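You operate a simulated robot arm through the tools that you are given. There is no shell and no other tool. Be economical: measure what you need, move in short steps, check, and stop when the job is done.

Carry out the task below with a simulated robot arm. There is one attempt and no reset: what you move stays moved.

TASK
Lid the green jar and the brown pot, then wipe the tea stain off the table.
Fine: the cloth goes back where it lay. What is to be rubbed or washed off counts as gone when no trace of it is left.

Only the result counts: the job must be done as asked and must still hold three seconds after the hand-in. Knocking over, shifting, dropping, spilling or breaking anything else fails it. A push-on lid holds only when it is set on centred and level and pressed home; a screw cap is set on level and turned clockwise until tight. Flat cloth is picked up by pressing the open fingertips on it (5 to 10 N) and closing them slowly along it; thin cloth reads only 2 to 8 mm in the jaws.

THE ROBOT
A 7-joint arm with a two-finger parallel gripper, fixed in place. Base frame: the origin is at the foot of the arm, x ahead of it, y to its left, z up; the work surface is at about z = 0.745. Readings come in m, rad, newtons and seconds.
With the tool pointing down near the work surface it reaches from about 0.3 to 0.68 m from the base axis. Its first joint turns from -1.152 to 1.152 rad. Payload 1.57 kg.
The TCP is the grasp point between the finger pads, 0.03 m short of the fingertips. In the tool frame z runs along the fingers and y along their closing line. The gripper opens to 0.11 m. The fingers are 0.024 m wide and 0.012 m thick; the gripper's body (0.048 by 0.112 m) begins 0.078 m behind the TCP.
Orientation is that of the tool frame in the base frame, as [roll, pitch, yaw] about the fixed x, y, z axes, in that order (R = Rz(yaw) Ry(pitch) Rx(roll)). With the fingers straight down and closing along the base's y, the tool's x points along the base's -x, its y along +y and its z along -z.

THE INTERFACE
- The arm moves only by the tool send_rows. Its argument "moves" is a list of rows, each an object of numbers (a shift or turn left out is 0, a gripper value left out holds the last): "gripper": the gripper command, from -1 (shut) to 1 (fully open), values between in proportion; "tx", "ty", "tz": the shift along the tool's x, y, z in units of 50 mm (1.0 is 50 mm); "ax", "ay", "az": the turn, a rotation vector about the tool's x, y, z in units of 6 degrees (1.0 is 6 degrees). In form: [{"gripper": .., "tx": .., "ty": .., "tz": .., "ax": .., "ay": .., "az": ..}, ...]. A call has 1 to 8 rows; each row shifts and turns the commanded pose from where the row before left it, along the tool's axes as they then stand. A call with a number of a shift or a turn outside -1 to 1 is refused whole. Each row takes 0.2 s and may step no farther than 0.05 m and 0.15 rad from the row before; otherwise, or with a gripper value out of range, the whole call is refused. A pose out of reach is approached as far as the arm can. The call stops where the force on the tool passes 40 N (or 10 N more than at its start, if that is more) or the arm is blocked; 0.2 s more then pass. The fingers move at their own pace (about 0.108 m/s each) and stop on an object; they squeeze with about 43 N. The grip force told is the motor's: it shows also when the fingers shut on nothing. Time passes only in rows, and 0.2 s behind the last, so rows that do not move let the fingers close. It gives the time, the measured TCP pose, the force on the tool (base axes), the opening and the grip force at its end, in the units of the frame above (readings bear some noise), with the torque about the TCP (base axes, N m) and any sound that the robot's microphone picked up.
- Cameras (640 x 400 px; columns grow to the right, rows downward): "scene" is fixed at [0.1719, -0.4006, 1.3941]; the picture's right is [0.73, -0.68, 0.00], its down [-0.52, -0.56, -0.64] and it looks along [0.44, 0.47, -0.77] (base axes); focal length 342 px, centre (320, 200). "wrist" rides on the gripper at [0.07, 0.016, -0.141] in the tool frame; the picture's right is [-0.23, 0.97, 0.00], its down [-0.85, -0.20, -0.48] and it looks along [-0.47, -0.11, 0.88] (tool axes); focal length 222 px, centre (320, 200).
- capture(camera): a new picture of that camera. The clock stands still meanwhile.
- measure_at(camera, pixels): there is no depth. For up to 12 entries [column, row, z] of the newest picture of that camera ("zoom" is the newest enlarged one), the place [x, y] in the base frame at which the ray of that pixel passes the height z, good to about 0.003 m, but the place of the scene camera against the robot may be out by one fixed shift of up to 0.025 m in any direction. The clock stands still meanwhile.
- enlarge(camera, box): a new picture of the part [left, top, right, bottom] of that camera's present view, enlarged. The clock stands still meanwhile.
- close_job(): hands the job in; it is judged then, once.

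Go step by step. Measure first, check grasps and placings, and put right what went wrong. The budget is 80 turns and 46 pictures, counting those below and the enlarged ones. Unless the task says otherwise, let go and move clear before handing in, and close with one line.

The tools are called after ">>>" as a command line: name --argument value ..., lists and objects as JSON in quotes. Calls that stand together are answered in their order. send_rows: Moves the arm, as the interface text tells. Its arguments: {"type":"object","properties":{"moves":{"type":"array","items":{"type":"object","properties":{"gripper":{"type":"number"},"tx":{"type":"number"},"ty":{"type":"number"},"tz":{"type":"number"},"ax":{"type":"number"},"ay":{"type":"number"},"az":{"type":"number"}}}}},"required":["moves"]} The other tools are called the same way: capture (camera) takes a picture; measure_at (camera, pixels) gives the place at which the rays of pixels pass given heights; enlarge (camera, box) takes an enlarged picture of a part of a camera's view; close_job () hands the job in.

At the start:

```text
clock: 0.0
tool_pos: [0.3452, 0.0079, 1.0749]
tcp_rot: [-3.139, 0.0, 3.141]
force: [-0.1, -0.5, 0.0]
ft_torque: [0.0, -0.01, 0.03]
grip_width: 0.11
grasp_force: 0.0
```

scene: 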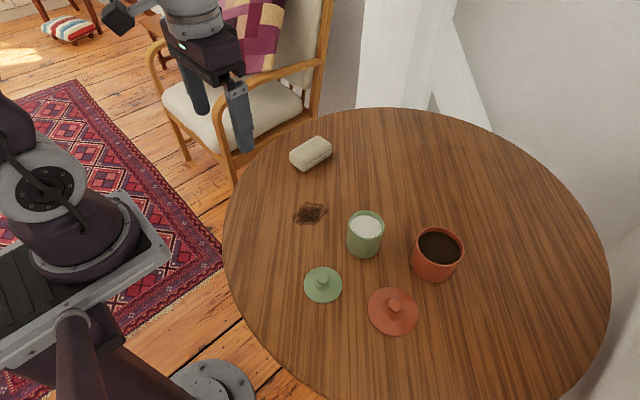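
wrist: 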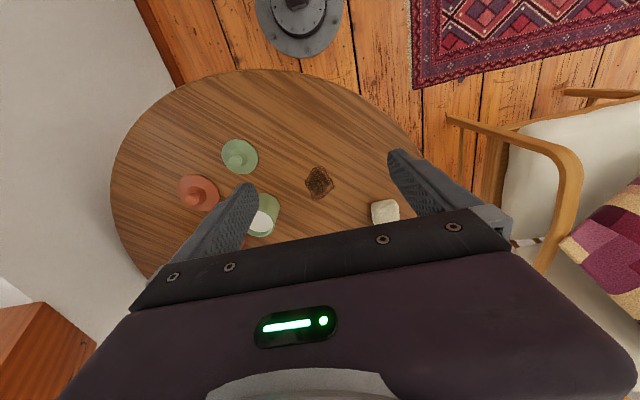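

The scene shows the green jar (365,235), brown pot (437,255), green lid (323,283), brown lid (393,310), stain (310,214) and a folded cloth (311,153). I'll zoom in and measure them.

>>> enlarge --camera "scene" --box '[270, 130, 480, 350]'

>>> enlarge --camera "wrist" --box '[160, 110, 430, 260]'

>>> measure_at --camera "scene" --pixels '[[323, 278, 0.77], [323, 288, 0.745], [393, 303, 0.77], [393, 313, 0.745], [310, 214, 0.745], [311, 153, 0.765], [365, 225, 0.82], [365, 252, 0.745], [439, 245, 0.82], [433, 275, 0.745]]'

>>> measure_at --camera "wrist" --pixels '[[319, 182, 0.745], [237, 160, 0.77], [240, 155, 0.745], [196, 196, 0.77], [199, 191, 0.745], [385, 211, 0.76]]'

```text
1.82 times, centred on (375, 240) of scene
```

zoom: 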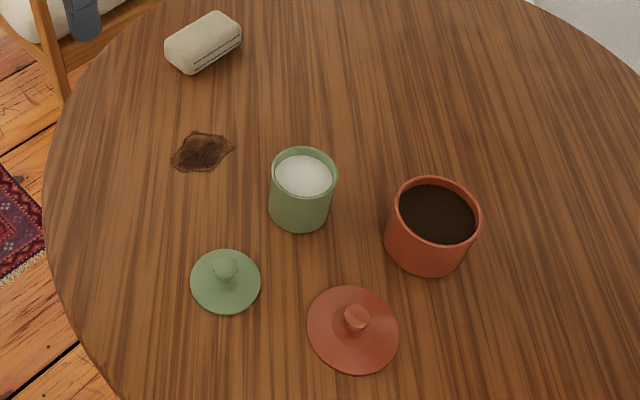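

```text
2.37 times, centred on (295, 185) of wrist
```

zoom: 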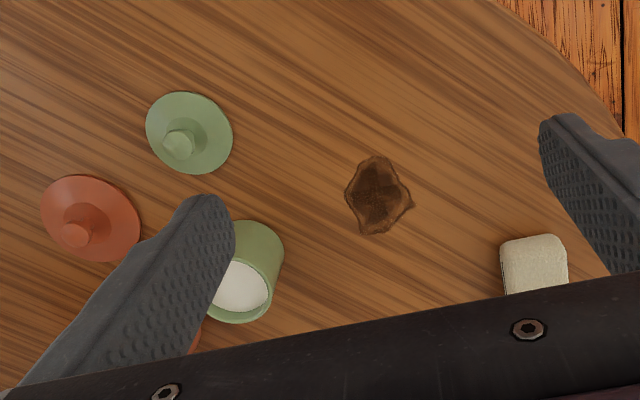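

```text
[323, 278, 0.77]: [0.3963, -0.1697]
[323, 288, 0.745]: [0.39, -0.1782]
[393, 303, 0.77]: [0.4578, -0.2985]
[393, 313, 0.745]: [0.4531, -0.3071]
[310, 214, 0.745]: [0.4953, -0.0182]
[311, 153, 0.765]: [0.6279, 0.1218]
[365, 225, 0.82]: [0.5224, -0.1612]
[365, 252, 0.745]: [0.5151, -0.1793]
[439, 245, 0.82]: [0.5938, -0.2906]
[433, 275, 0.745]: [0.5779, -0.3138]
```

```text
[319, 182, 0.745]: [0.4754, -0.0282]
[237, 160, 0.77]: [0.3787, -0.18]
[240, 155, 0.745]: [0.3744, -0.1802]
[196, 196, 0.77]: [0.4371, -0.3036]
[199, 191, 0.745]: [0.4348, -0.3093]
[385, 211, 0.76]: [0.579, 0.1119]
```

Wrist measurement puts the green lid's knob near (0.379,-0.180), while the scene camera is shifted by about (+0.02,+0.008). I move above the green lid.

>>> send_rows --moves '[{"gripper": 1, "tx": -0.113, "ty": -0.627, "tz": 0.583}, {"tx": -0.113, "ty": -0.627, "tz": 0.583}, {"tx": -0.113, "ty": -0.627, "tz": 0.583}, {"tx": -0.113, "ty": -0.627, "tz": 0.583}, {"tx": -0.113, "ty": -0.627, "tz": 0.583}, {"tx": -0.113, "ty": -0.627, "tz": 0.583}, {}]'

>>> capture --camera "wrist"

```text
clock: 1.6
tool_pos: [0.3773, -0.1856, 0.9012]
tcp_rot: [-3.14, 0.0, -3.141]
force: [-0.6, -0.4, 0.5]
ft_torque: [-0.02, -0.01, 0.01]
grip_width: 0.1097
grasp_force: 0.0
```

```text
41 pictures are left
```

wrist: 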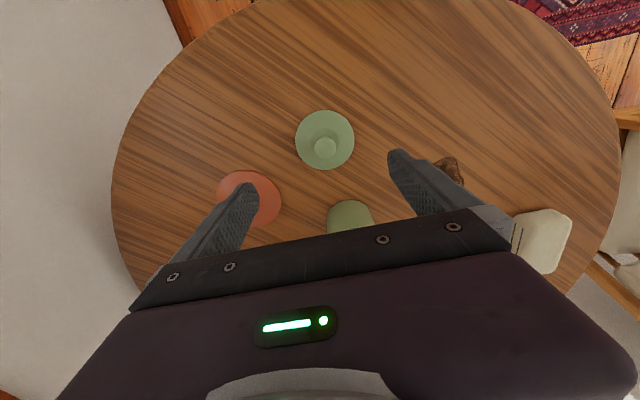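

Lid rim is centred near (325,140) and knob top near (325,147). I measure both at several heights.

>>> enlarge --camera "wrist" --box '[260, 90, 400, 240]'

>>> measure_at --camera "wrist" --pixels '[[325, 140, 0.745], [325, 147, 0.77], [325, 147, 0.775], [325, 147, 0.78], [295, 140, 0.748], [355, 140, 0.748], [325, 111, 0.748], [325, 170, 0.748]]'

```text
2.67 times, centred on (330, 165) of wrist
```

zoom: 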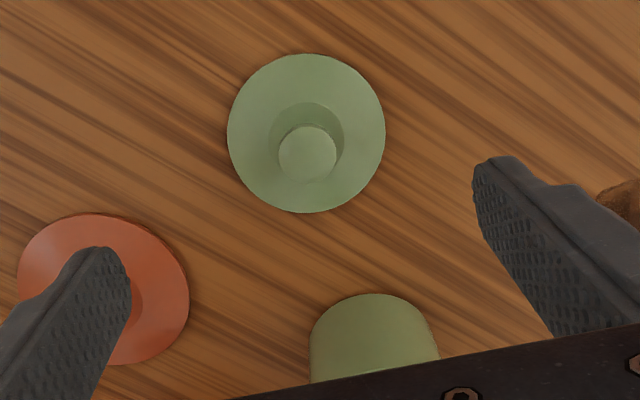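

```text
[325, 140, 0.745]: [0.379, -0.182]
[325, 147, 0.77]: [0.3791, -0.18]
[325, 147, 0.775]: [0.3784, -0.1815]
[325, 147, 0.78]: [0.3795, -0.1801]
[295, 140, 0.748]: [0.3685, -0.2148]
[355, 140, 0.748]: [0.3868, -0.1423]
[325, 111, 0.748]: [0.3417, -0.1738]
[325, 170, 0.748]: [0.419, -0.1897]
```

The knob centre is at about (0.379,-0.181) with its top near 0.775. I descend so the fingertips straddle the knob just above the lid's surface.

>>> send_rows --moves '[{"tx": -0.03, "ty": 0.06, "tz": 0.7}, {"tz": 0.7}, {"tz": 0.7}, {}, {}]'

>>> capture --camera "wrist"

>>> enlarge --camera "scene" --box '[260, 210, 400, 330]'

```text
clock: 2.8
tool_pos: [0.3796, -0.1823, 0.7964]
tcp_rot: [3.141, 0.0, -3.141]
force: [0.2, -0.3, -0.2]
ft_torque: [0.0, 0.04, 0.02]
grip_width: 0.11
grasp_force: 0.1
```

```text
39 pictures are left
```

wrist: 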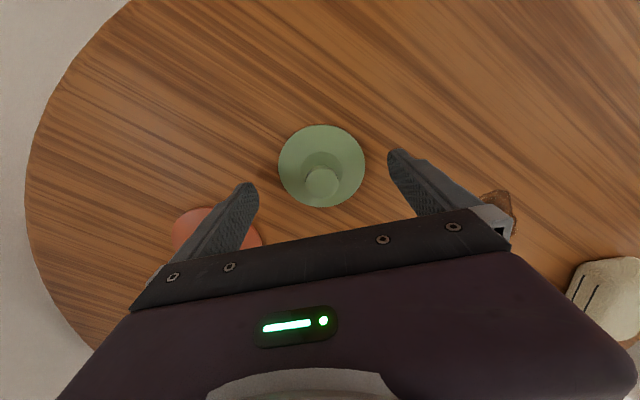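

```text
3.33 times, centred on (330, 270) of scene
```

zoom: 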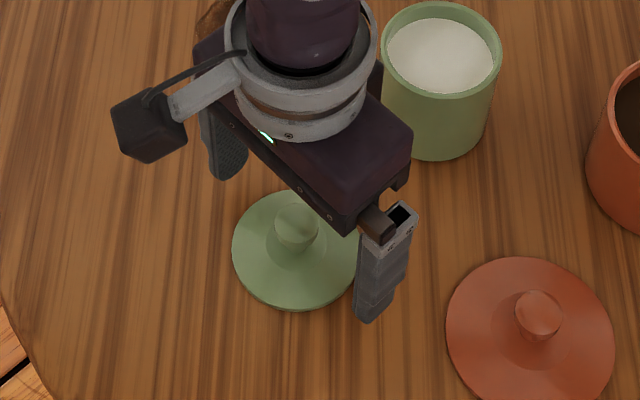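

The knob at (321,182) sits between the fingers. I check its x against the TCP.

>>> measure_at --camera "wrist" --pixels '[[321, 182, 0.77], [321, 182, 0.776], [321, 165, 0.748], [321, 125, 0.748], [321, 207, 0.748]]'

```text
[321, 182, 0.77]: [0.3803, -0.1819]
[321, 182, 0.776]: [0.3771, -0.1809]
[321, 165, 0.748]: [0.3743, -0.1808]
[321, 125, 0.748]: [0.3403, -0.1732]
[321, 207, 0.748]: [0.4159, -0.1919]
```

Knob and TCP agree to within 2 mm, so I lower 8 mm and close.

>>> send_rows --moves '[{"tx": 0.03, "tz": 0.16}, {}, {"gripper": -1}, {"gripper": -1}, {"gripper": -1}, {"gripper": -1}]'

>>> capture --camera "wrist"

```text
clock: 4.2
tool_pos: [0.3775, -0.1811, 0.7888]
tcp_rot: [-3.14, -0.001, 3.141]
force: [0.0, 0.4, 0.5]
ft_torque: [0.03, -0.02, 0.02]
grip_width: 0.0245
grasp_force: 36.1
```

```text
37 pictures are left
```

wrist: 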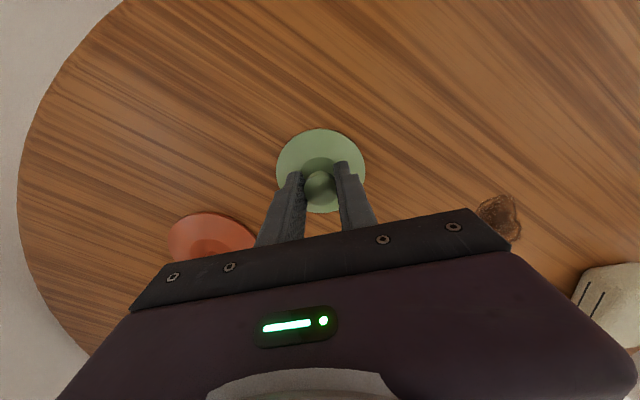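

The knob is gripped at 24.5 mm. I lift it and move to the side of the jar to view and measure its rim.

>>> send_rows --moves '[{"tz": -0.4}, {"tz": -0.8}, {"tz": -0.8}, {"tz": -0.9}, {"tx": -0.6, "ty": 0.5}, {"tx": -0.6, "ty": 0.5}, {"tx": -0.6, "ty": 0.5}, {"tx": -0.6, "ty": 0.5}]'

>>> capture --camera "wrist"

>>> capture --camera "scene"

```text
clock: 6.0
tool_pos: [0.4969, -0.0764, 0.9326]
tcp_rot: [3.141, -0.001, 3.139]
force: [-0.1, -0.4, -0.8]
ft_torque: [-0.01, 0.02, 0.0]
grip_width: 0.0243
grasp_force: 35.8
```

```text
36 pictures are left
```

wrist: 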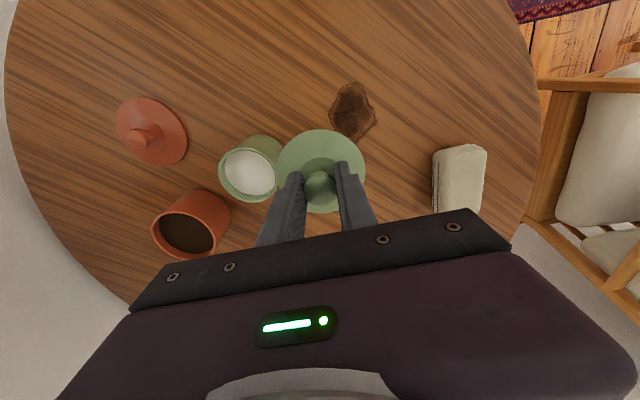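

```text
35 pictures are left
```

scene: 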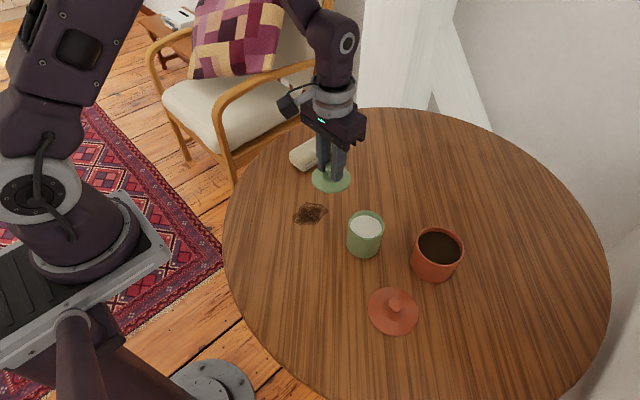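

Both containers are now visible: jar rim near (250,174), pot rim near (186,233). I enlarge for precise edges.

>>> enlarge --camera "wrist" --box '[100, 80, 300, 270]'

```text
2.11 times, centred on (200, 175) of wrist
```

zoom: 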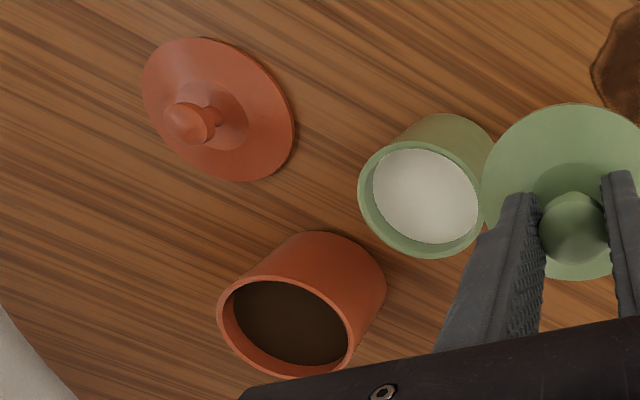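

>>> measure_at --camera "zoom" --pixels '[[421, 199, 0.81], [421, 199, 0.83], [358, 190, 0.82], [483, 205, 0.82], [413, 141, 0.82], [430, 258, 0.82], [447, 114, 0.745], [492, 138, 0.745], [287, 326, 0.81], [287, 326, 0.83], [328, 232, 0.745], [384, 280, 0.745]]'

>>> measure_at --camera "scene" --pixels '[[366, 223, 0.81], [366, 223, 0.83], [438, 244, 0.81], [438, 244, 0.83], [310, 214, 0.745], [395, 304, 0.77], [393, 312, 0.747]]'

>>> measure_at --camera "wrist" --pixels '[[352, 111, 0.745], [152, 131, 0.748], [140, 138, 0.775], [460, 180, 0.77]]'

```text
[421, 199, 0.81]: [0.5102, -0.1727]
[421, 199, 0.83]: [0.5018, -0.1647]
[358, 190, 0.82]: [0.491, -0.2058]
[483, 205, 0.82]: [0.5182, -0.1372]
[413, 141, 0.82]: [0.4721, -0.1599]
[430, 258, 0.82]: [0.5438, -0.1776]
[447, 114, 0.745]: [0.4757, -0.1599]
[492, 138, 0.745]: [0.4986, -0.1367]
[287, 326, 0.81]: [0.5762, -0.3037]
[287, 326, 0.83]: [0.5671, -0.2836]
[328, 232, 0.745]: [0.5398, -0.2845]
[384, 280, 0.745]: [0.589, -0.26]
```

```text
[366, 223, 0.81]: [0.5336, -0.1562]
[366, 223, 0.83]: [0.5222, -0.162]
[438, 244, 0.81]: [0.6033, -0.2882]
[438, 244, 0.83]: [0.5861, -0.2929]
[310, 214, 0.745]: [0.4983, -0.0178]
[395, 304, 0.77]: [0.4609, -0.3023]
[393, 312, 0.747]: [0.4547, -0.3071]
```

```text
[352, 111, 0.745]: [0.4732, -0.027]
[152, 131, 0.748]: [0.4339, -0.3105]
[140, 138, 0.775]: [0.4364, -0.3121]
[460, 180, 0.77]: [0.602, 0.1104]
```

Height ambiguity remains (rim 0.81–0.825), so I'll put the camera right above the jar by moving the TCP to about (0.577,-0.185).

>>> send_rows --moves '[{"tx": -0.533, "ty": -0.727}, {"tx": -0.533, "ty": -0.727}, {"tx": -0.533, "ty": -0.727}, {}, {}]'

>>> enlarge --camera "wrist" --box '[180, 20, 400, 200]'

```text
clock: 7.2
tool_pos: [0.5771, -0.1854, 0.9332]
tcp_rot: [3.14, -0.001, -3.14]
force: [0.2, 0.4, -0.8]
ft_torque: [0.0, 0.03, -0.03]
grip_width: 0.0246
grasp_force: 36.0
```

```text
2.22 times, centred on (290, 110) of wrist
```

zoom: 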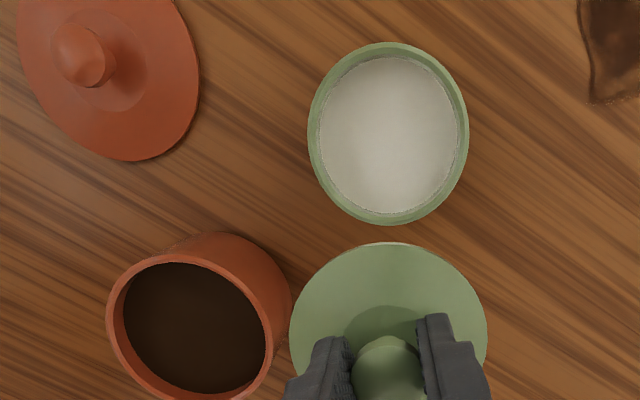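

>>> measure_at --camera "zoom" --pixels '[[307, 128, 0.82], [469, 142, 0.82], [388, 42, 0.82], [388, 226, 0.82], [388, 134, 0.82], [388, 134, 0.81], [388, 134, 0.83], [187, 330, 0.82], [187, 330, 0.84], [230, 234, 0.745], [290, 300, 0.745], [388, 243, 0.889]]'

```text
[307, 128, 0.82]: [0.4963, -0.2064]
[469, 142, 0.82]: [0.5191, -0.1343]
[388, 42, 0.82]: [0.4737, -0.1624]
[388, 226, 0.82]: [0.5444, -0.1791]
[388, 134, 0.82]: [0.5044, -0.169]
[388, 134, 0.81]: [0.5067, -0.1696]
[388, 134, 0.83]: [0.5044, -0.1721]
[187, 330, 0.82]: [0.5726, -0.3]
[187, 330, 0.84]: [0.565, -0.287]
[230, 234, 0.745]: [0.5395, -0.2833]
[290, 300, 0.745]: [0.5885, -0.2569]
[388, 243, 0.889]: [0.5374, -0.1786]
```

The jar centre is about (0.508,-0.1705) with the rim near 0.815. Next I check the held lid's centre against the TCP.

>>> measure_at --camera "zoom" --pixels '[[290, 325, 0.891], [487, 325, 0.891], [388, 243, 0.891], [320, 270, 0.891], [455, 267, 0.891], [388, 243, 0.894], [301, 372, 0.891], [488, 345, 0.891]]'

```text
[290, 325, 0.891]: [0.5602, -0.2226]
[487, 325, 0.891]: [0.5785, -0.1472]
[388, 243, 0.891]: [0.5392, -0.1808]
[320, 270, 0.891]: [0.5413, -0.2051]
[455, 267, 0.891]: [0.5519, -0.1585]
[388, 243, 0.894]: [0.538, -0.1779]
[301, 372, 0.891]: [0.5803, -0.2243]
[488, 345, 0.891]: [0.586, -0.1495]
```

The lid is centred on the TCP within about 1.5 mm. I move over the jar at (0.508,-0.1705) and come down to just above the rim.

>>> send_rows --moves '[{"tx": 0.69, "ty": 0.15}, {"tx": 0.69, "ty": 0.15}, {}, {"tz": 0.6}, {"tz": 0.5}, {}, {}]'

>>> capture --camera "wrist"

>>> enlarge --camera "scene" --box '[310, 170, 420, 270]'

```text
clock: 8.8
tool_pos: [0.5109, -0.1759, 0.877]
tcp_rot: [3.141, -0.001, -3.141]
force: [0.0, -0.2, -0.7]
ft_torque: [0.0, 0.01, 0.0]
grip_width: 0.0244
grasp_force: 35.8
```

```text
32 pictures are left
```

wrist: 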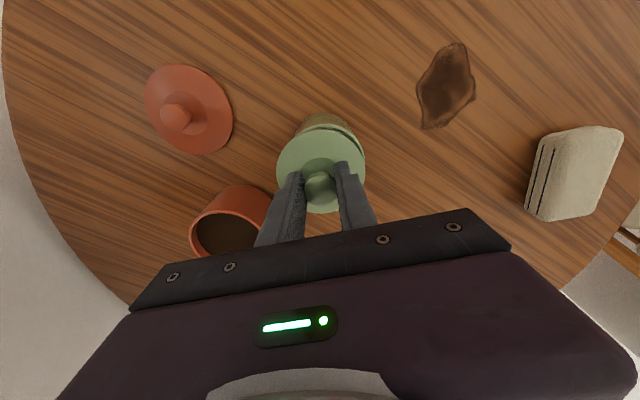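

```text
4.00 times, centred on (365, 220) of scene
```

zoom: 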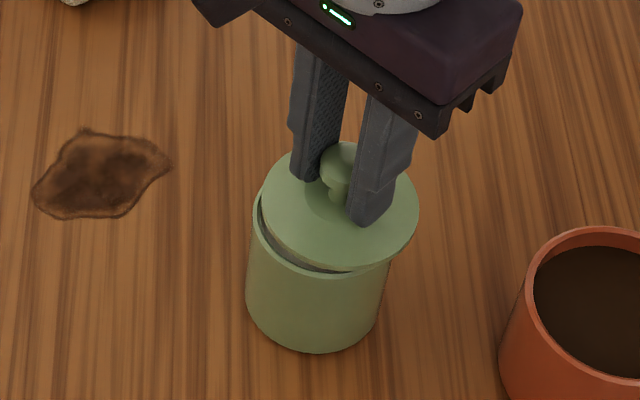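

The scene zoom shows the lid about 6 mm right of the jar axis, agreeing with the reading (0.511,-0.176) versus target (0.508,-0.1705). I correct by that amount.

>>> send_rows --moves '[{"tx": 0.06, "ty": 0.1}, {}, {}]'

>>> enlarge --camera "scene" --box '[310, 170, 420, 270]'

```text
clock: 9.6
tool_pos: [0.5073, -0.1696, 0.8757]
tcp_rot: [-3.141, 0.0, -3.141]
force: [0.0, 0.2, -0.8]
ft_torque: [0.0, -0.02, 0.03]
grip_width: 0.0244
grasp_force: 36.5
```

```text
4.00 times, centred on (365, 220) of scene
```

zoom: 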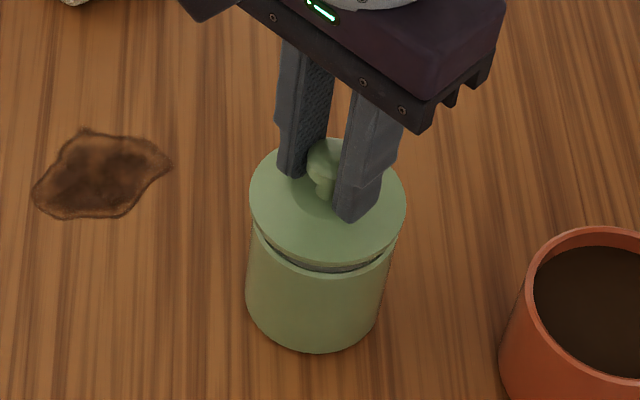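

The lid now looks centred (lid columns 250–405, jar 252–399). I lower it gently until contact.

>>> send_rows --moves '[{"tz": 0.1}, {"tz": 0.06}, {"tz": 0.06}, {"tz": 0.06}, {}]'

```text
clock: 10.8
tool_pos: [0.5068, -0.1703, 0.8645]
tcp_rot: [-3.137, 0.004, 3.14]
force: [-5.0, -9.7, 35.3]
ft_torque: [-0.19, 0.38, -0.03]
grip_width: 0.0245
grasp_force: 36.6
heard: snap
```

A snap was heard at about 35 N, so the lid seems home. I check it for level and fit before letting go.

>>> send_rows --moves '[{"tz": -0.03}, {}]'

>>> enlarge --camera "scene" --box '[310, 170, 420, 270]'

```text
clock: 11.4
tool_pos: [0.5065, -0.169, 0.8646]
tcp_rot: [-3.141, 0.001, 3.141]
force: [1.3, -11.3, 24.6]
ft_torque: [-0.43, -0.18, -0.05]
grip_width: 0.0245
grasp_force: 36.4
```

```text
4.00 times, centred on (365, 220) of scene
```

zoom: 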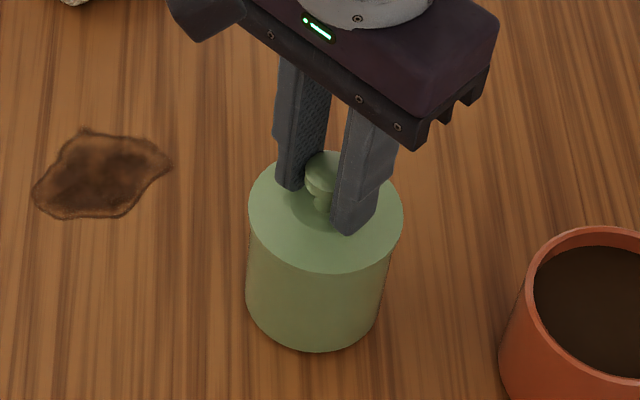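

The lid sits flush and level. I relax the side force, open partly, and rise.

>>> send_rows --moves '[{"ty": -0.03, "tz": -0.03}, {}]'

>>> send_rows --moves '[{"gripper": 0.0}, {}, {}, {"tz": -0.4}, {"tz": -0.8}, {"tz": -0.8}, {}]'

>>> capture --camera "scene"

>>> enlarge --camera "scene" --box '[310, 170, 470, 340]'

```text
clock: 12.0
tool_pos: [0.5063, -0.1682, 0.8648]
tcp_rot: [3.139, -0.001, 3.141]
force: [3.9, -0.6, 1.7]
ft_torque: [0.1, -0.56, -0.13]
grip_width: 0.0249
grasp_force: 36.8
```

```text
clock: 13.6
tool_pos: [0.5083, -0.1681, 0.9648]
tcp_rot: [3.141, -0.001, 3.141]
force: [0.4, -0.3, -0.3]
ft_torque: [0.0, -0.04, 0.0]
grip_width: 0.0547
grasp_force: 0.0
```

```text
28 pictures are left
```

scene: 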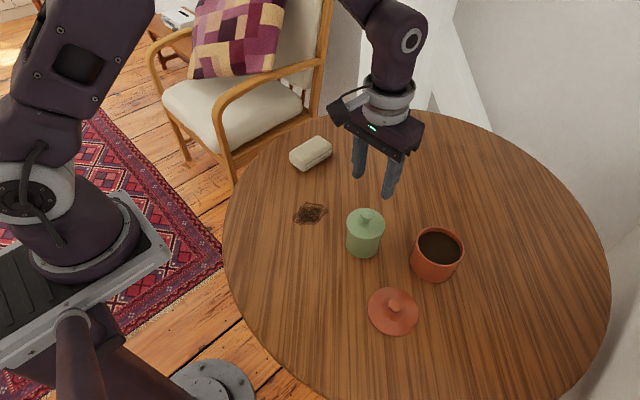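

```text
2.35 times, centred on (390, 255) of scene
```

zoom: 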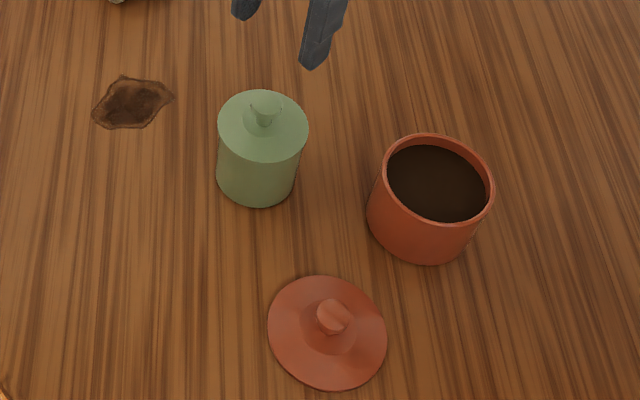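

The green jar is lidded. Before picking up the brown lid I take a near-overhead wrist view of the pot from about (0.595,-0.28).

>>> send_rows --moves '[{"tx": -0.58, "ty": -0.747}, {"tx": -0.58, "ty": -0.747}, {"tx": -0.58, "ty": -0.747}, {}, {}]'

>>> enlarge --camera "wrist" --box '[210, 10, 430, 220]'

```text
clock: 14.8
tool_pos: [0.5947, -0.2818, 0.9663]
tcp_rot: [-3.141, 0.0, -3.141]
force: [-0.1, -0.7, 0.1]
ft_torque: [0.03, 0.02, -0.01]
grip_width: 0.055
grasp_force: 0.1
```

```text
1.90 times, centred on (320, 115) of wrist
```

zoom: 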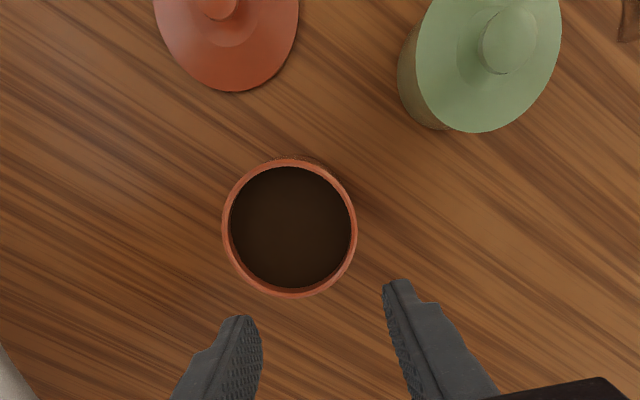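

>>> measure_at --camera "zoom" --pixels '[[221, 227, 0.82], [358, 230, 0.82], [290, 158, 0.82], [290, 299, 0.82], [290, 228, 0.8], [290, 228, 0.82], [290, 228, 0.84], [219, 5, 0.78], [233, 92, 0.748]]'

```text
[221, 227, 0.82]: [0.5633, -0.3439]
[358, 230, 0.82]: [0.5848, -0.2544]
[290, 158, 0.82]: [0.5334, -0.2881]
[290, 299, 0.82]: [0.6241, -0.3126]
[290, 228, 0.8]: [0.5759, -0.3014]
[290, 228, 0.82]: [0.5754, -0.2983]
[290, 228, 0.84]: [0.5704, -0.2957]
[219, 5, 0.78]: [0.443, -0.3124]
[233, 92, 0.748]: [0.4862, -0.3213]
```

The pot centre is about (0.5755,-0.2995) with the rim near 0.818. Now I go above the brown lid.

>>> send_rows --moves '[{"gripper": 0.6, "tx": 0.8, "ty": -0.145}, {"tx": 0.8, "ty": -0.145}, {"tx": 0.8, "ty": -0.145}, {"tx": 0.8, "ty": -0.145}, {"tz": 0.7}, {"tz": 0.7}, {}, {}]'

>>> enlarge --camera "wrist" --box '[220, 80, 420, 230]'

```text
clock: 16.6
tool_pos: [0.4337, -0.3109, 0.8973]
tcp_rot: [-3.142, 0.0, 3.141]
force: [0.4, -0.8, 0.2]
ft_torque: [0.02, -0.04, -0.01]
grip_width: 0.0881
grasp_force: 0.0
```

```text
2.67 times, centred on (320, 155) of wrist
```

zoom: 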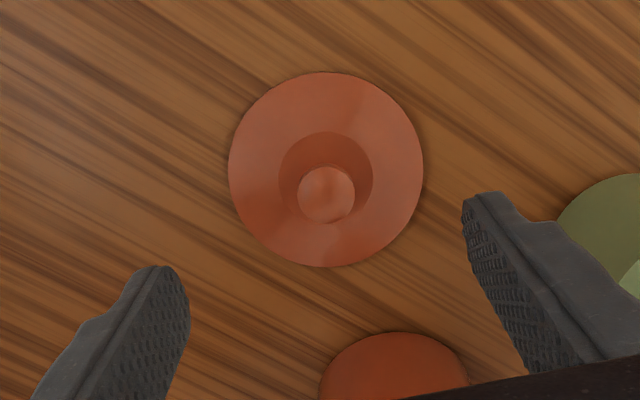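

>>> measure_at --camera "zoom" --pixels '[[326, 169, 0.748], [228, 167, 0.748], [423, 171, 0.748], [326, 71, 0.748], [326, 267, 0.748], [326, 195, 0.775], [326, 195, 0.782]]'

```text
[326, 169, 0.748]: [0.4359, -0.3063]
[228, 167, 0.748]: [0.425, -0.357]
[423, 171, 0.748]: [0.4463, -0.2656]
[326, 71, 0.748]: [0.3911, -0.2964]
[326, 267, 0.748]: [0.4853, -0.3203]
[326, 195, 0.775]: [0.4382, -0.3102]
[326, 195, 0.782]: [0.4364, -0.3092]
```

The brown lid's centre is about (0.437,-0.310). I descend with a 3 mm correction and close on the knob.

>>> send_rows --moves '[{"tx": -0.065, "ty": 0.02, "tz": 0.7}, {"tz": 0.7}, {"tz": 0.72}, {}, {"gripper": -1}, {}, {}, {}]'

>>> enlarge --camera "scene" --box '[340, 240, 450, 345]'

```text
clock: 18.4
tool_pos: [0.4372, -0.311, 0.7908]
tcp_rot: [3.141, 0.001, -3.142]
force: [0.1, -0.4, 0.2]
ft_torque: [-0.01, 0.0, -0.01]
grip_width: 0.0244
grasp_force: 35.8
```

```text
3.81 times, centred on (395, 292) of scene
```

zoom: 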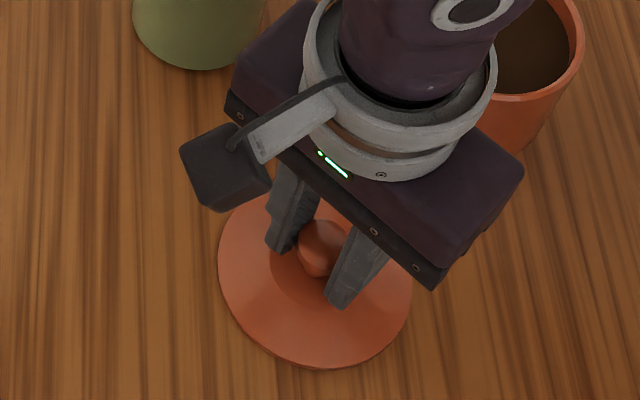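

Gripped at 24.4 mm. I lift and carry it over the pot, holding at z≈0.93.

>>> send_rows --moves '[{"tz": -0.5}, {"tz": -0.8}, {"tz": -0.8}, {"tz": -0.7}, {"tx": -0.92, "ty": 0.073}, {"tx": -0.92, "ty": 0.073}, {"tx": -0.92, "ty": 0.073}, {}]'

>>> send_rows --moves '[{"tz": 0.5}, {"tz": 0.5}, {}, {}]'

>>> enlarge --camera "scene" --box '[380, 180, 500, 290]'

```text
clock: 20.2
tool_pos: [0.572, -0.3021, 0.9268]
tcp_rot: [-3.141, 0.001, -3.141]
force: [-0.2, 0.5, -0.3]
ft_torque: [0.03, -0.02, 0.02]
grip_width: 0.0244
grasp_force: 36.1
```

```text
clock: 21.2
tool_pos: [0.5726, -0.302, 0.8782]
tcp_rot: [3.141, 0.0, -3.14]
force: [0.8, -0.5, -1.5]
ft_torque: [0.0, 0.02, 0.01]
grip_width: 0.0246
grasp_force: 36.8
```

```text
3.64 times, centred on (440, 235) of scene
```

zoom: 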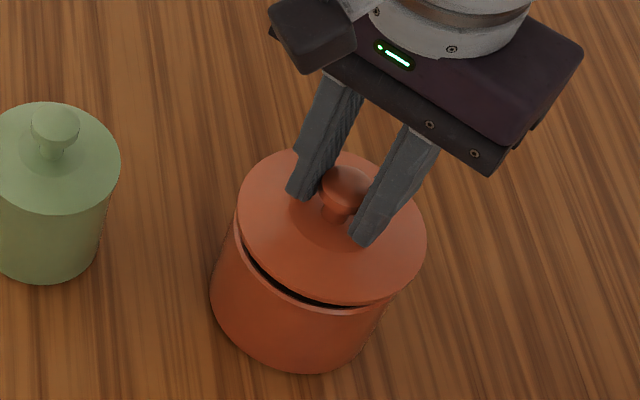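

The lid looks slightly right of the pot's axis. I shift by +1.5 mm in x and +4 mm in y and look again.

>>> send_rows --moves '[{"tx": -0.03, "ty": 0.08}, {"tz": 0.08}, {}, {}]'

>>> enlarge --camera "scene" --box '[395, 200, 485, 290]'

>>> capture --camera "wrist"

```text
clock: 22.2
tool_pos: [0.5745, -0.2954, 0.8753]
tcp_rot: [3.141, 0.002, -3.141]
force: [-0.1, -0.5, -0.9]
ft_torque: [0.0, -0.01, 0.04]
grip_width: 0.0245
grasp_force: 36.7
```

```text
4.44 times, centred on (440, 245) of scene
```

zoom: 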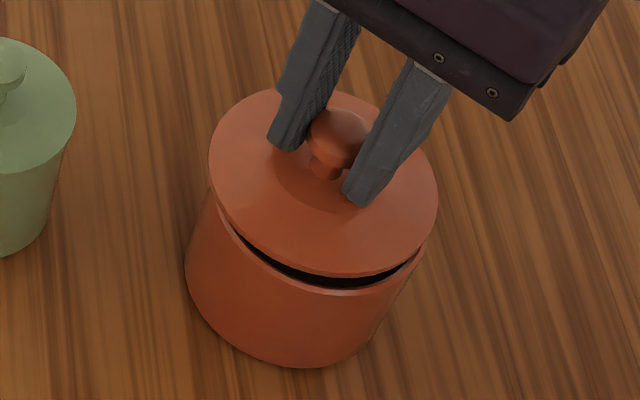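

```text
21 pictures are left
```

wrist: 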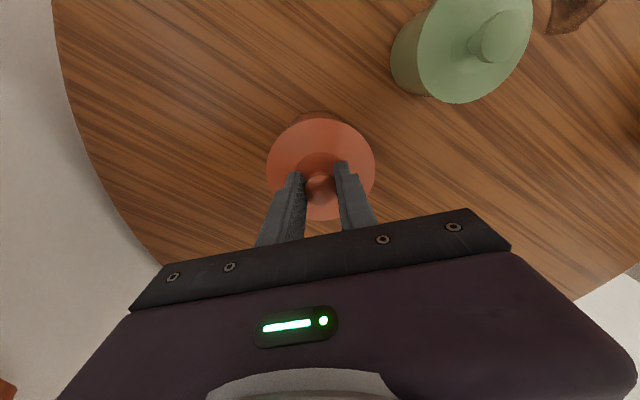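

The lid now appears centred over the pot (lid 208–437, rim about 208–425 plus height parallax). I lower to contact.

>>> send_rows --moves '[{"ty": -0.03, "tz": 0.06}, {"tz": 0.06}, {"tz": 0.06}, {"tz": 0.06}, {}]'

```text
clock: 23.4
tool_pos: [0.576, -0.2962, 0.8645]
tcp_rot: [3.142, -0.001, -3.141]
force: [0.2, 0.0, -0.5]
ft_torque: [-0.03, 0.02, -0.03]
grip_width: 0.0246
grasp_force: 36.3
```

No contact yet; I continue down in small steps.

>>> send_rows --moves '[{"tz": 0.06}, {"tz": 0.06}, {"tz": 0.06}, {"tz": 0.06}, {}]'

```text
clock: 24.6
tool_pos: [0.578, -0.2971, 0.8527]
tcp_rot: [-3.137, 0.007, 3.142]
force: [9.6, -8.6, 35.0]
ft_torque: [-0.11, -0.43, 0.0]
grip_width: 0.0246
grasp_force: 36.8
```

Contact at 35 N but no snap, and the side force (+9.6,-8.6) suggests the lid should shift to +x,-y. I ease off and look.

>>> send_rows --moves '[{"tz": -0.08}, {}]'

>>> enlarge --camera "scene" --box '[395, 200, 485, 290]'

```text
clock: 25.2
tool_pos: [0.5756, -0.2944, 0.8541]
tcp_rot: [3.138, -0.005, -3.141]
force: [-0.4, -0.7, 3.6]
ft_torque: [-0.04, -0.23, -0.04]
grip_width: 0.0244
grasp_force: 36.6
```

```text
4.44 times, centred on (440, 245) of scene
```

zoom: 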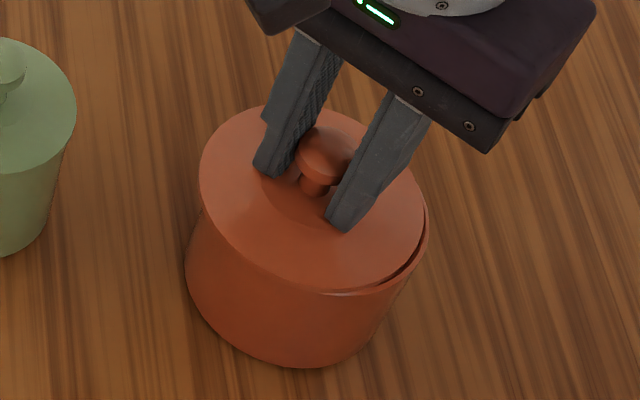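

The rim shows at the lower right (427,260), so the lid is about 3 mm too far left. I lift slightly, shift by (+1.5,-3) mm, and press again.

>>> send_rows --moves '[{"tz": -0.06}, {"tx": -0.03, "ty": -0.06}, {}]'

>>> send_rows --moves '[{"tz": 0.06}, {"tz": 0.05}, {"tz": 0.05}, {"tz": 0.05}, {}]'

>>> enlarge --camera "scene" --box '[395, 200, 485, 290]'

```text
clock: 26.0
tool_pos: [0.5779, -0.2989, 0.8586]
tcp_rot: [-3.141, 0.0, -3.14]
force: [0.6, 0.5, -0.3]
ft_torque: [0.01, 0.03, -0.05]
grip_width: 0.0245
grasp_force: 36.4
```

```text
clock: 27.0
tool_pos: [0.5775, -0.2998, 0.8525]
tcp_rot: [-3.14, 0.002, 3.141]
force: [-4.9, 4.5, 8.5]
ft_torque: [0.18, 0.1, 0.04]
grip_width: 0.0244
grasp_force: 36.1
heard: snap
stopped in row 4: the force on the tool passed its limit at 44 N (the readings are from after the stop); the commanded pose is now the measured one
```

```text
4.44 times, centred on (440, 245) of scene
```

zoom: 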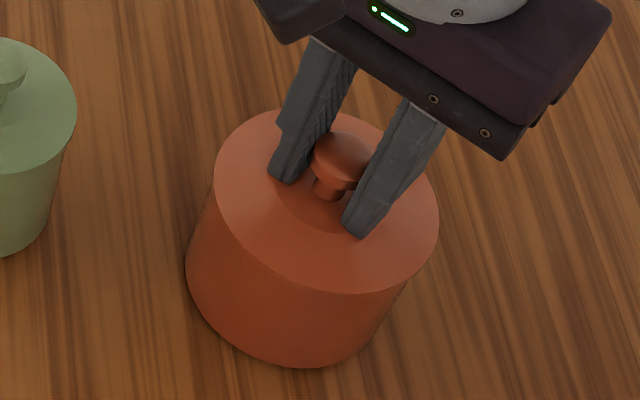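

A snap was heard and the lid looks flush. I relax, release and rise, then inspect.

>>> send_rows --moves '[{"tx": 0.015, "ty": 0.015, "tz": -0.01}, {}, {"gripper": 0.0}, {}, {}, {"tz": -0.4}, {"tz": -0.8}, {"tz": -0.6}]'

>>> enlarge --camera "scene" --box '[330, 190, 490, 290]'

```text
clock: 28.8
tool_pos: [0.5777, -0.2994, 0.9427]
tcp_rot: [-3.139, 0.004, -3.142]
force: [0.1, -0.6, -0.3]
ft_torque: [0.03, 0.0, 0.01]
grip_width: 0.0553
grasp_force: 0.0
```

```text
4.00 times, centred on (410, 240) of scene
```

zoom: 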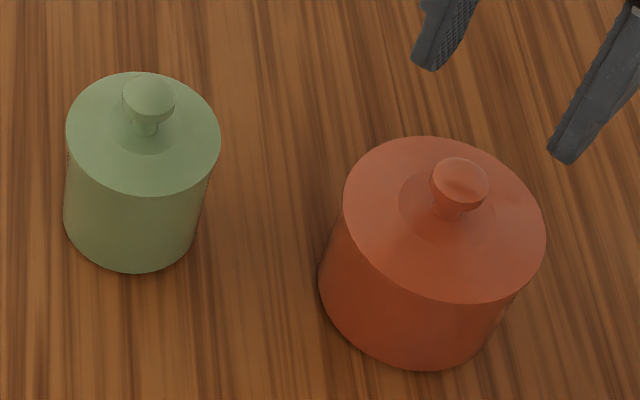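

Both lids are seated. Now I move over to the cloth near (0.59,0.11) at safe height.

>>> send_rows --moves '[{"ty": 0.98}, {"ty": 0.98}, {"ty": 0.98}, {"ty": 0.98}, {"ty": 0.98}, {"ty": 0.98}, {"ty": 0.98}, {"ty": 0.98, "gripper": 1}]'

>>> enlarge --camera "wrist" --box '[220, 70, 440, 220]'

```text
clock: 30.6
tool_pos: [0.5793, 0.0928, 0.9421]
tcp_rot: [-3.138, 0.003, 3.14]
force: [-0.5, 0.3, -0.5]
ft_torque: [-0.06, -0.02, 0.01]
grip_width: 0.1102
grasp_force: 0.1
```

```text
2.67 times, centred on (330, 145) of wrist
```

zoom: 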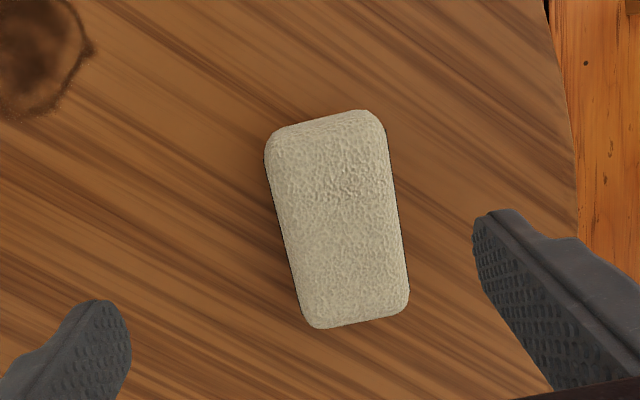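

>>> measure_at --camera "zoom" --pixels '[[270, 135, 0.77], [380, 113, 0.77], [409, 312, 0.77], [308, 328, 0.77], [338, 220, 0.77], [338, 220, 0.76], [338, 220, 0.78], [35, 50, 0.745], [85, 45, 0.745], [20, 112, 0.745]]'

>>> measure_at --camera "scene" --pixels '[[294, 213, 0.745], [327, 213, 0.745], [310, 203, 0.745], [312, 225, 0.745], [303, 222, 0.745], [311, 154, 0.765]]'

```text
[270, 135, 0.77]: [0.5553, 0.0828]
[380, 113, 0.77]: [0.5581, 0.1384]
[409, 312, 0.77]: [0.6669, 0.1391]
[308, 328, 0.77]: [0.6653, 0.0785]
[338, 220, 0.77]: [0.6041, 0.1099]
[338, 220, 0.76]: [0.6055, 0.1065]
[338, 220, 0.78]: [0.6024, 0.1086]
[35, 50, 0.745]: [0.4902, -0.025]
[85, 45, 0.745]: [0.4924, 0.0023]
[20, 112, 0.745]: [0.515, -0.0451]
```

```text
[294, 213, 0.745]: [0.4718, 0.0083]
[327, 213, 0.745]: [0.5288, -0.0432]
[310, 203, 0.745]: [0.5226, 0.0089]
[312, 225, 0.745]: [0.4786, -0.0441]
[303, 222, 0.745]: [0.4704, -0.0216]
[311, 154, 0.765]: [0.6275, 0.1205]
```

The cloth is a folded pad, about 0.11 × 0.057 m, with its long side along x, centred near (0.610,0.110). I line up over it and descend partway.

>>> send_rows --moves '[{"tx": -0.58, "ty": 0.34}, {"tz": 0.8}, {"tz": 0.8}, {"tz": 0.8}, {"tz": 0.4}, {}, {}]'

>>> capture --camera "wrist"

>>> enlarge --camera "scene" --box '[265, 110, 365, 190]'

```text
clock: 32.2
tool_pos: [0.6041, 0.1101, 0.7993]
tcp_rot: [-3.139, 0.002, -3.141]
force: [0.6, 0.0, -0.3]
ft_torque: [-0.01, -0.02, -0.01]
grip_width: 0.1098
grasp_force: 0.1
```

```text
16 pictures are left
```

wrist: 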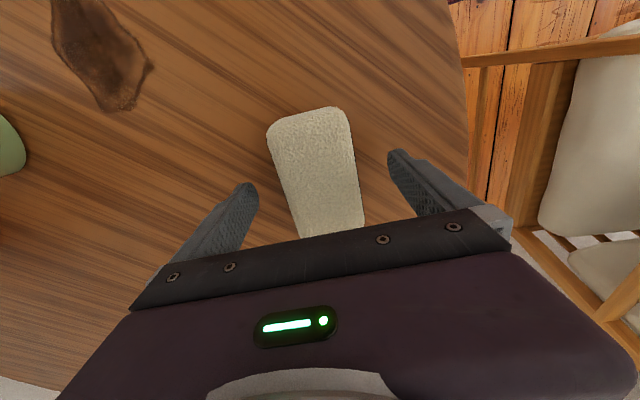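

```text
5.00 times, centred on (315, 150) of scene
```

zoom: 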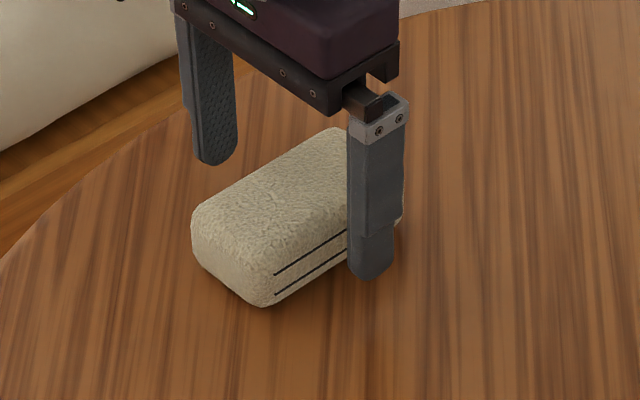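

The pad, about 30 mm thick, sits between the fingers. I go 13 mm lower and close.

>>> send_rows --moves '[{"tx": -0.04, "tz": 0.27}, {}, {}, {"gripper": -0.2}, {"gripper": -0.6}, {"gripper": -1}, {}, {}]'

```text
clock: 34.0
tool_pos: [0.6094, 0.1087, 0.7875]
tcp_rot: [-3.138, 0.002, 3.141]
force: [0.2, 0.4, -0.7]
ft_torque: [0.05, -0.06, 0.01]
grip_width: 0.061
grasp_force: 43.4
```

The pad is gripped at 61 mm. I lift it and carry it to the near side of the stain, at about (0.477,0.025).

>>> send_rows --moves '[{"tz": -0.4}, {"tz": -0.5}, {"tx": 0.66, "ty": -0.42}, {"tx": 0.66, "ty": -0.42}, {"tx": 0.66, "ty": -0.42}, {"tx": 0.66, "ty": -0.42}, {}]'

>>> capture --camera "scene"

>>> capture --camera "wrist"

```text
clock: 35.6
tool_pos: [0.4763, 0.0256, 0.8311]
tcp_rot: [-3.138, 0.003, -3.141]
force: [0.2, 0.5, -0.4]
ft_torque: [0.02, -0.01, 0.0]
grip_width: 0.0609
grasp_force: 43.4
```

```text
14 pictures are left
```

scene: 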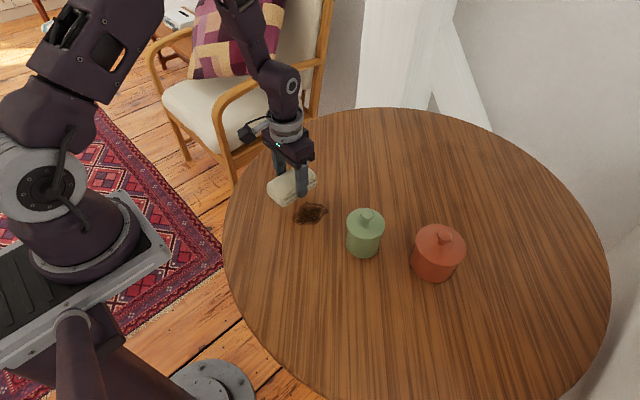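

```text
13 pictures are left
```

wrist: 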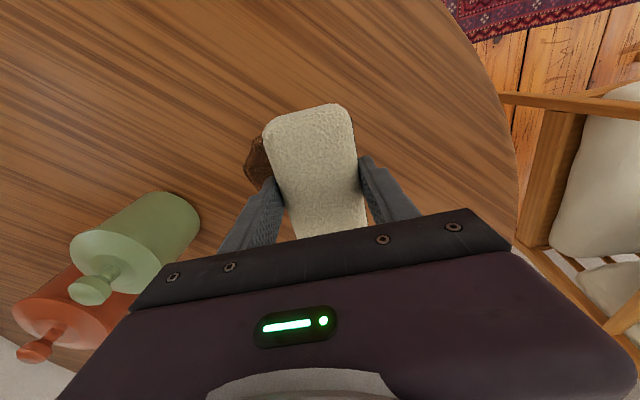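

The pad is held well with the stain just beside it. I lower until it touches with light force.

>>> send_rows --moves '[{"tz": 0.5}, {"tz": 0.28}, {"tz": 0.08}, {"tz": 0.06}, {}]'

```text
clock: 36.6
tool_pos: [0.4768, 0.026, 0.7888]
tcp_rot: [-3.139, 0.003, 3.139]
force: [-4.2, 0.6, 14.6]
ft_torque: [0.31, -0.14, 0.1]
grip_width: 0.061
grasp_force: 42.7
stopped in row 4: the force on the tool passed its limit at 49 N (the readings are from after the stop); the commanded pose is now the measured one
```

Contact made, with about 15 N remaining. I ease off slightly and sweep across in -y.

>>> send_rows --moves '[{"tz": -0.006}, {"ty": -0.35}, {"ty": -0.35}, {"ty": -0.35}, {"ty": -0.35}, {"ty": -0.35}, {"ty": -0.2}, {}]'

```text
clock: 38.4
tool_pos: [0.4785, -0.0701, 0.7896]
tcp_rot: [-3.14, 0.005, 3.14]
force: [0.1, 4.4, 6.3]
ft_torque: [0.39, -0.05, 0.04]
grip_width: 0.061
grasp_force: 42.9
```

The force is 6 N while sliding. I sweep back to +y.

>>> send_rows --moves '[{"ty": 0.35, "tz": 0.004}, {"ty": 0.35}, {"ty": 0.35}, {"ty": 0.35}, {"ty": 0.35}, {"ty": 0.2}, {}]'

>>> enlarge --camera "scene" --box '[260, 150, 380, 250]'

```text
clock: 39.9
tool_pos: [0.4763, 0.0235, 0.7879]
tcp_rot: [-3.136, 0.007, 3.138]
force: [-3.3, -2.6, 10.8]
ft_torque: [0.26, 0.16, 0.1]
grip_width: 0.061
grasp_force: 42.7
stopped in row 7: the force on the tool passed its limit at 41 N (the readings are from after the stop); the commanded pose is now the measured one
```

```text
4.00 times, centred on (320, 200) of scene
```

zoom: 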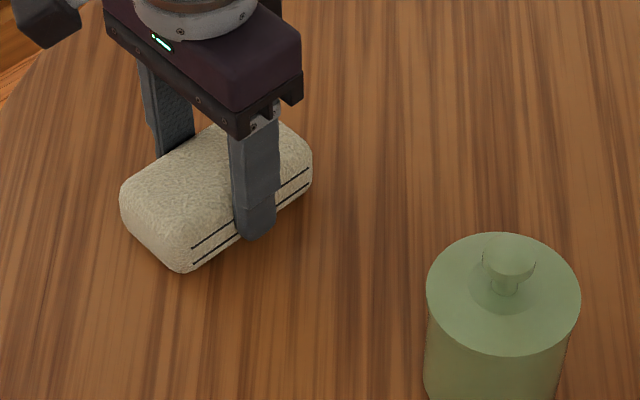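

The stain's visible area looks clean, but I do another pass pair at shifted x to be sure of the edges.

>>> send_rows --moves '[{"tz": -0.008, "tx": -0.2}, {"ty": -0.35}, {"ty": -0.35}, {"ty": -0.35}, {"ty": -0.35}, {"ty": -0.3}, {"tx": 0.4}, {}]'

>>> send_rows --moves '[{"ty": 0.35}, {"ty": 0.35}, {"ty": 0.35}, {"ty": 0.35}, {"ty": 0.35}, {"ty": 0.3, "tz": -0.02}, {}]'

```text
clock: 41.7
tool_pos: [0.4673, -0.0617, 0.7876]
tcp_rot: [-3.136, 0.004, 3.14]
force: [-0.4, 0.1, -0.6]
ft_torque: [-0.02, -0.04, 0.0]
grip_width: 0.0609
grasp_force: 42.5
```

```text
clock: 43.3
tool_pos: [0.4667, 0.042, 0.7881]
tcp_rot: [-3.136, 0.004, 3.141]
force: [0.1, -0.5, -0.8]
ft_torque: [-0.02, 0.02, -0.03]
grip_width: 0.061
grasp_force: 43.2
```

That pair ran without contact force. I lift away and inspect the table closely.

>>> send_rows --moves '[{"tz": -0.7}, {"ty": 0.9}, {"ty": 0.5}, {}]'

>>> enlarge --camera "scene" --box '[260, 170, 360, 250]'

>>> enlarge --camera "wrist" --box '[100, 60, 300, 240]'

```text
clock: 44.3
tool_pos: [0.4679, 0.115, 0.8235]
tcp_rot: [-3.136, 0.004, 3.138]
force: [0.5, 0.5, -1.2]
ft_torque: [0.01, 0.01, -0.02]
grip_width: 0.0611
grasp_force: 42.8
```

```text
5.00 times, centred on (310, 210) of scene
```

zoom: 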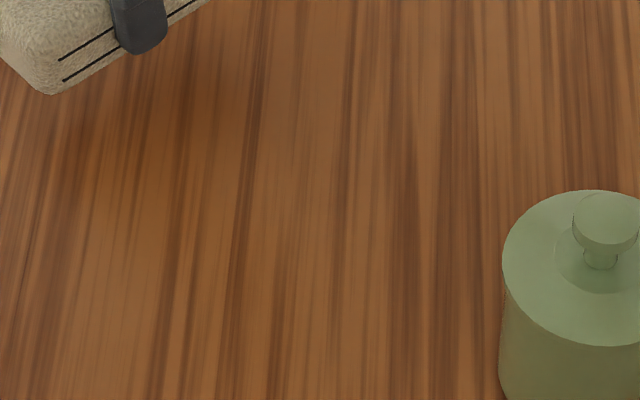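

```text
2.22 times, centred on (200, 150) of wrist
```

zoom: 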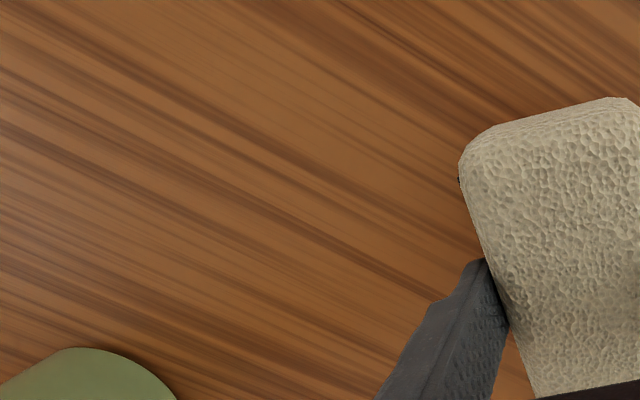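

No trace of the stain is left at (240–405, 165–275) in the scene zoom or in the wrist view. I carry the cloth back to (0.608,0.109).

>>> send_rows --moves '[{"tx": -0.93, "ty": -0.035}, {"tx": -0.93, "ty": -0.035}, {"tx": -0.94, "ty": -0.035}, {}, {"tz": 0.5}, {}, {}]'

```text
clock: 45.9
tool_pos: [0.6059, 0.1061, 0.7992]
tcp_rot: [-3.137, 0.005, -3.141]
force: [-0.3, -0.6, -0.4]
ft_torque: [-0.01, 0.01, -0.02]
grip_width: 0.0611
grasp_force: 43.3
```

>>> send_rows --moves '[{"tx": -0.04, "ty": 0.06, "tz": 0.12}, {"tz": 0.06}, {"tz": 0.04}, {}]'

```text
clock: 46.9
tool_pos: [0.6101, 0.1108, 0.7886]
tcp_rot: [-3.136, 0.005, 3.137]
force: [-0.8, -0.8, -0.8]
ft_torque: [0.02, -0.01, 0.03]
grip_width: 0.0612
grasp_force: 42.8
```

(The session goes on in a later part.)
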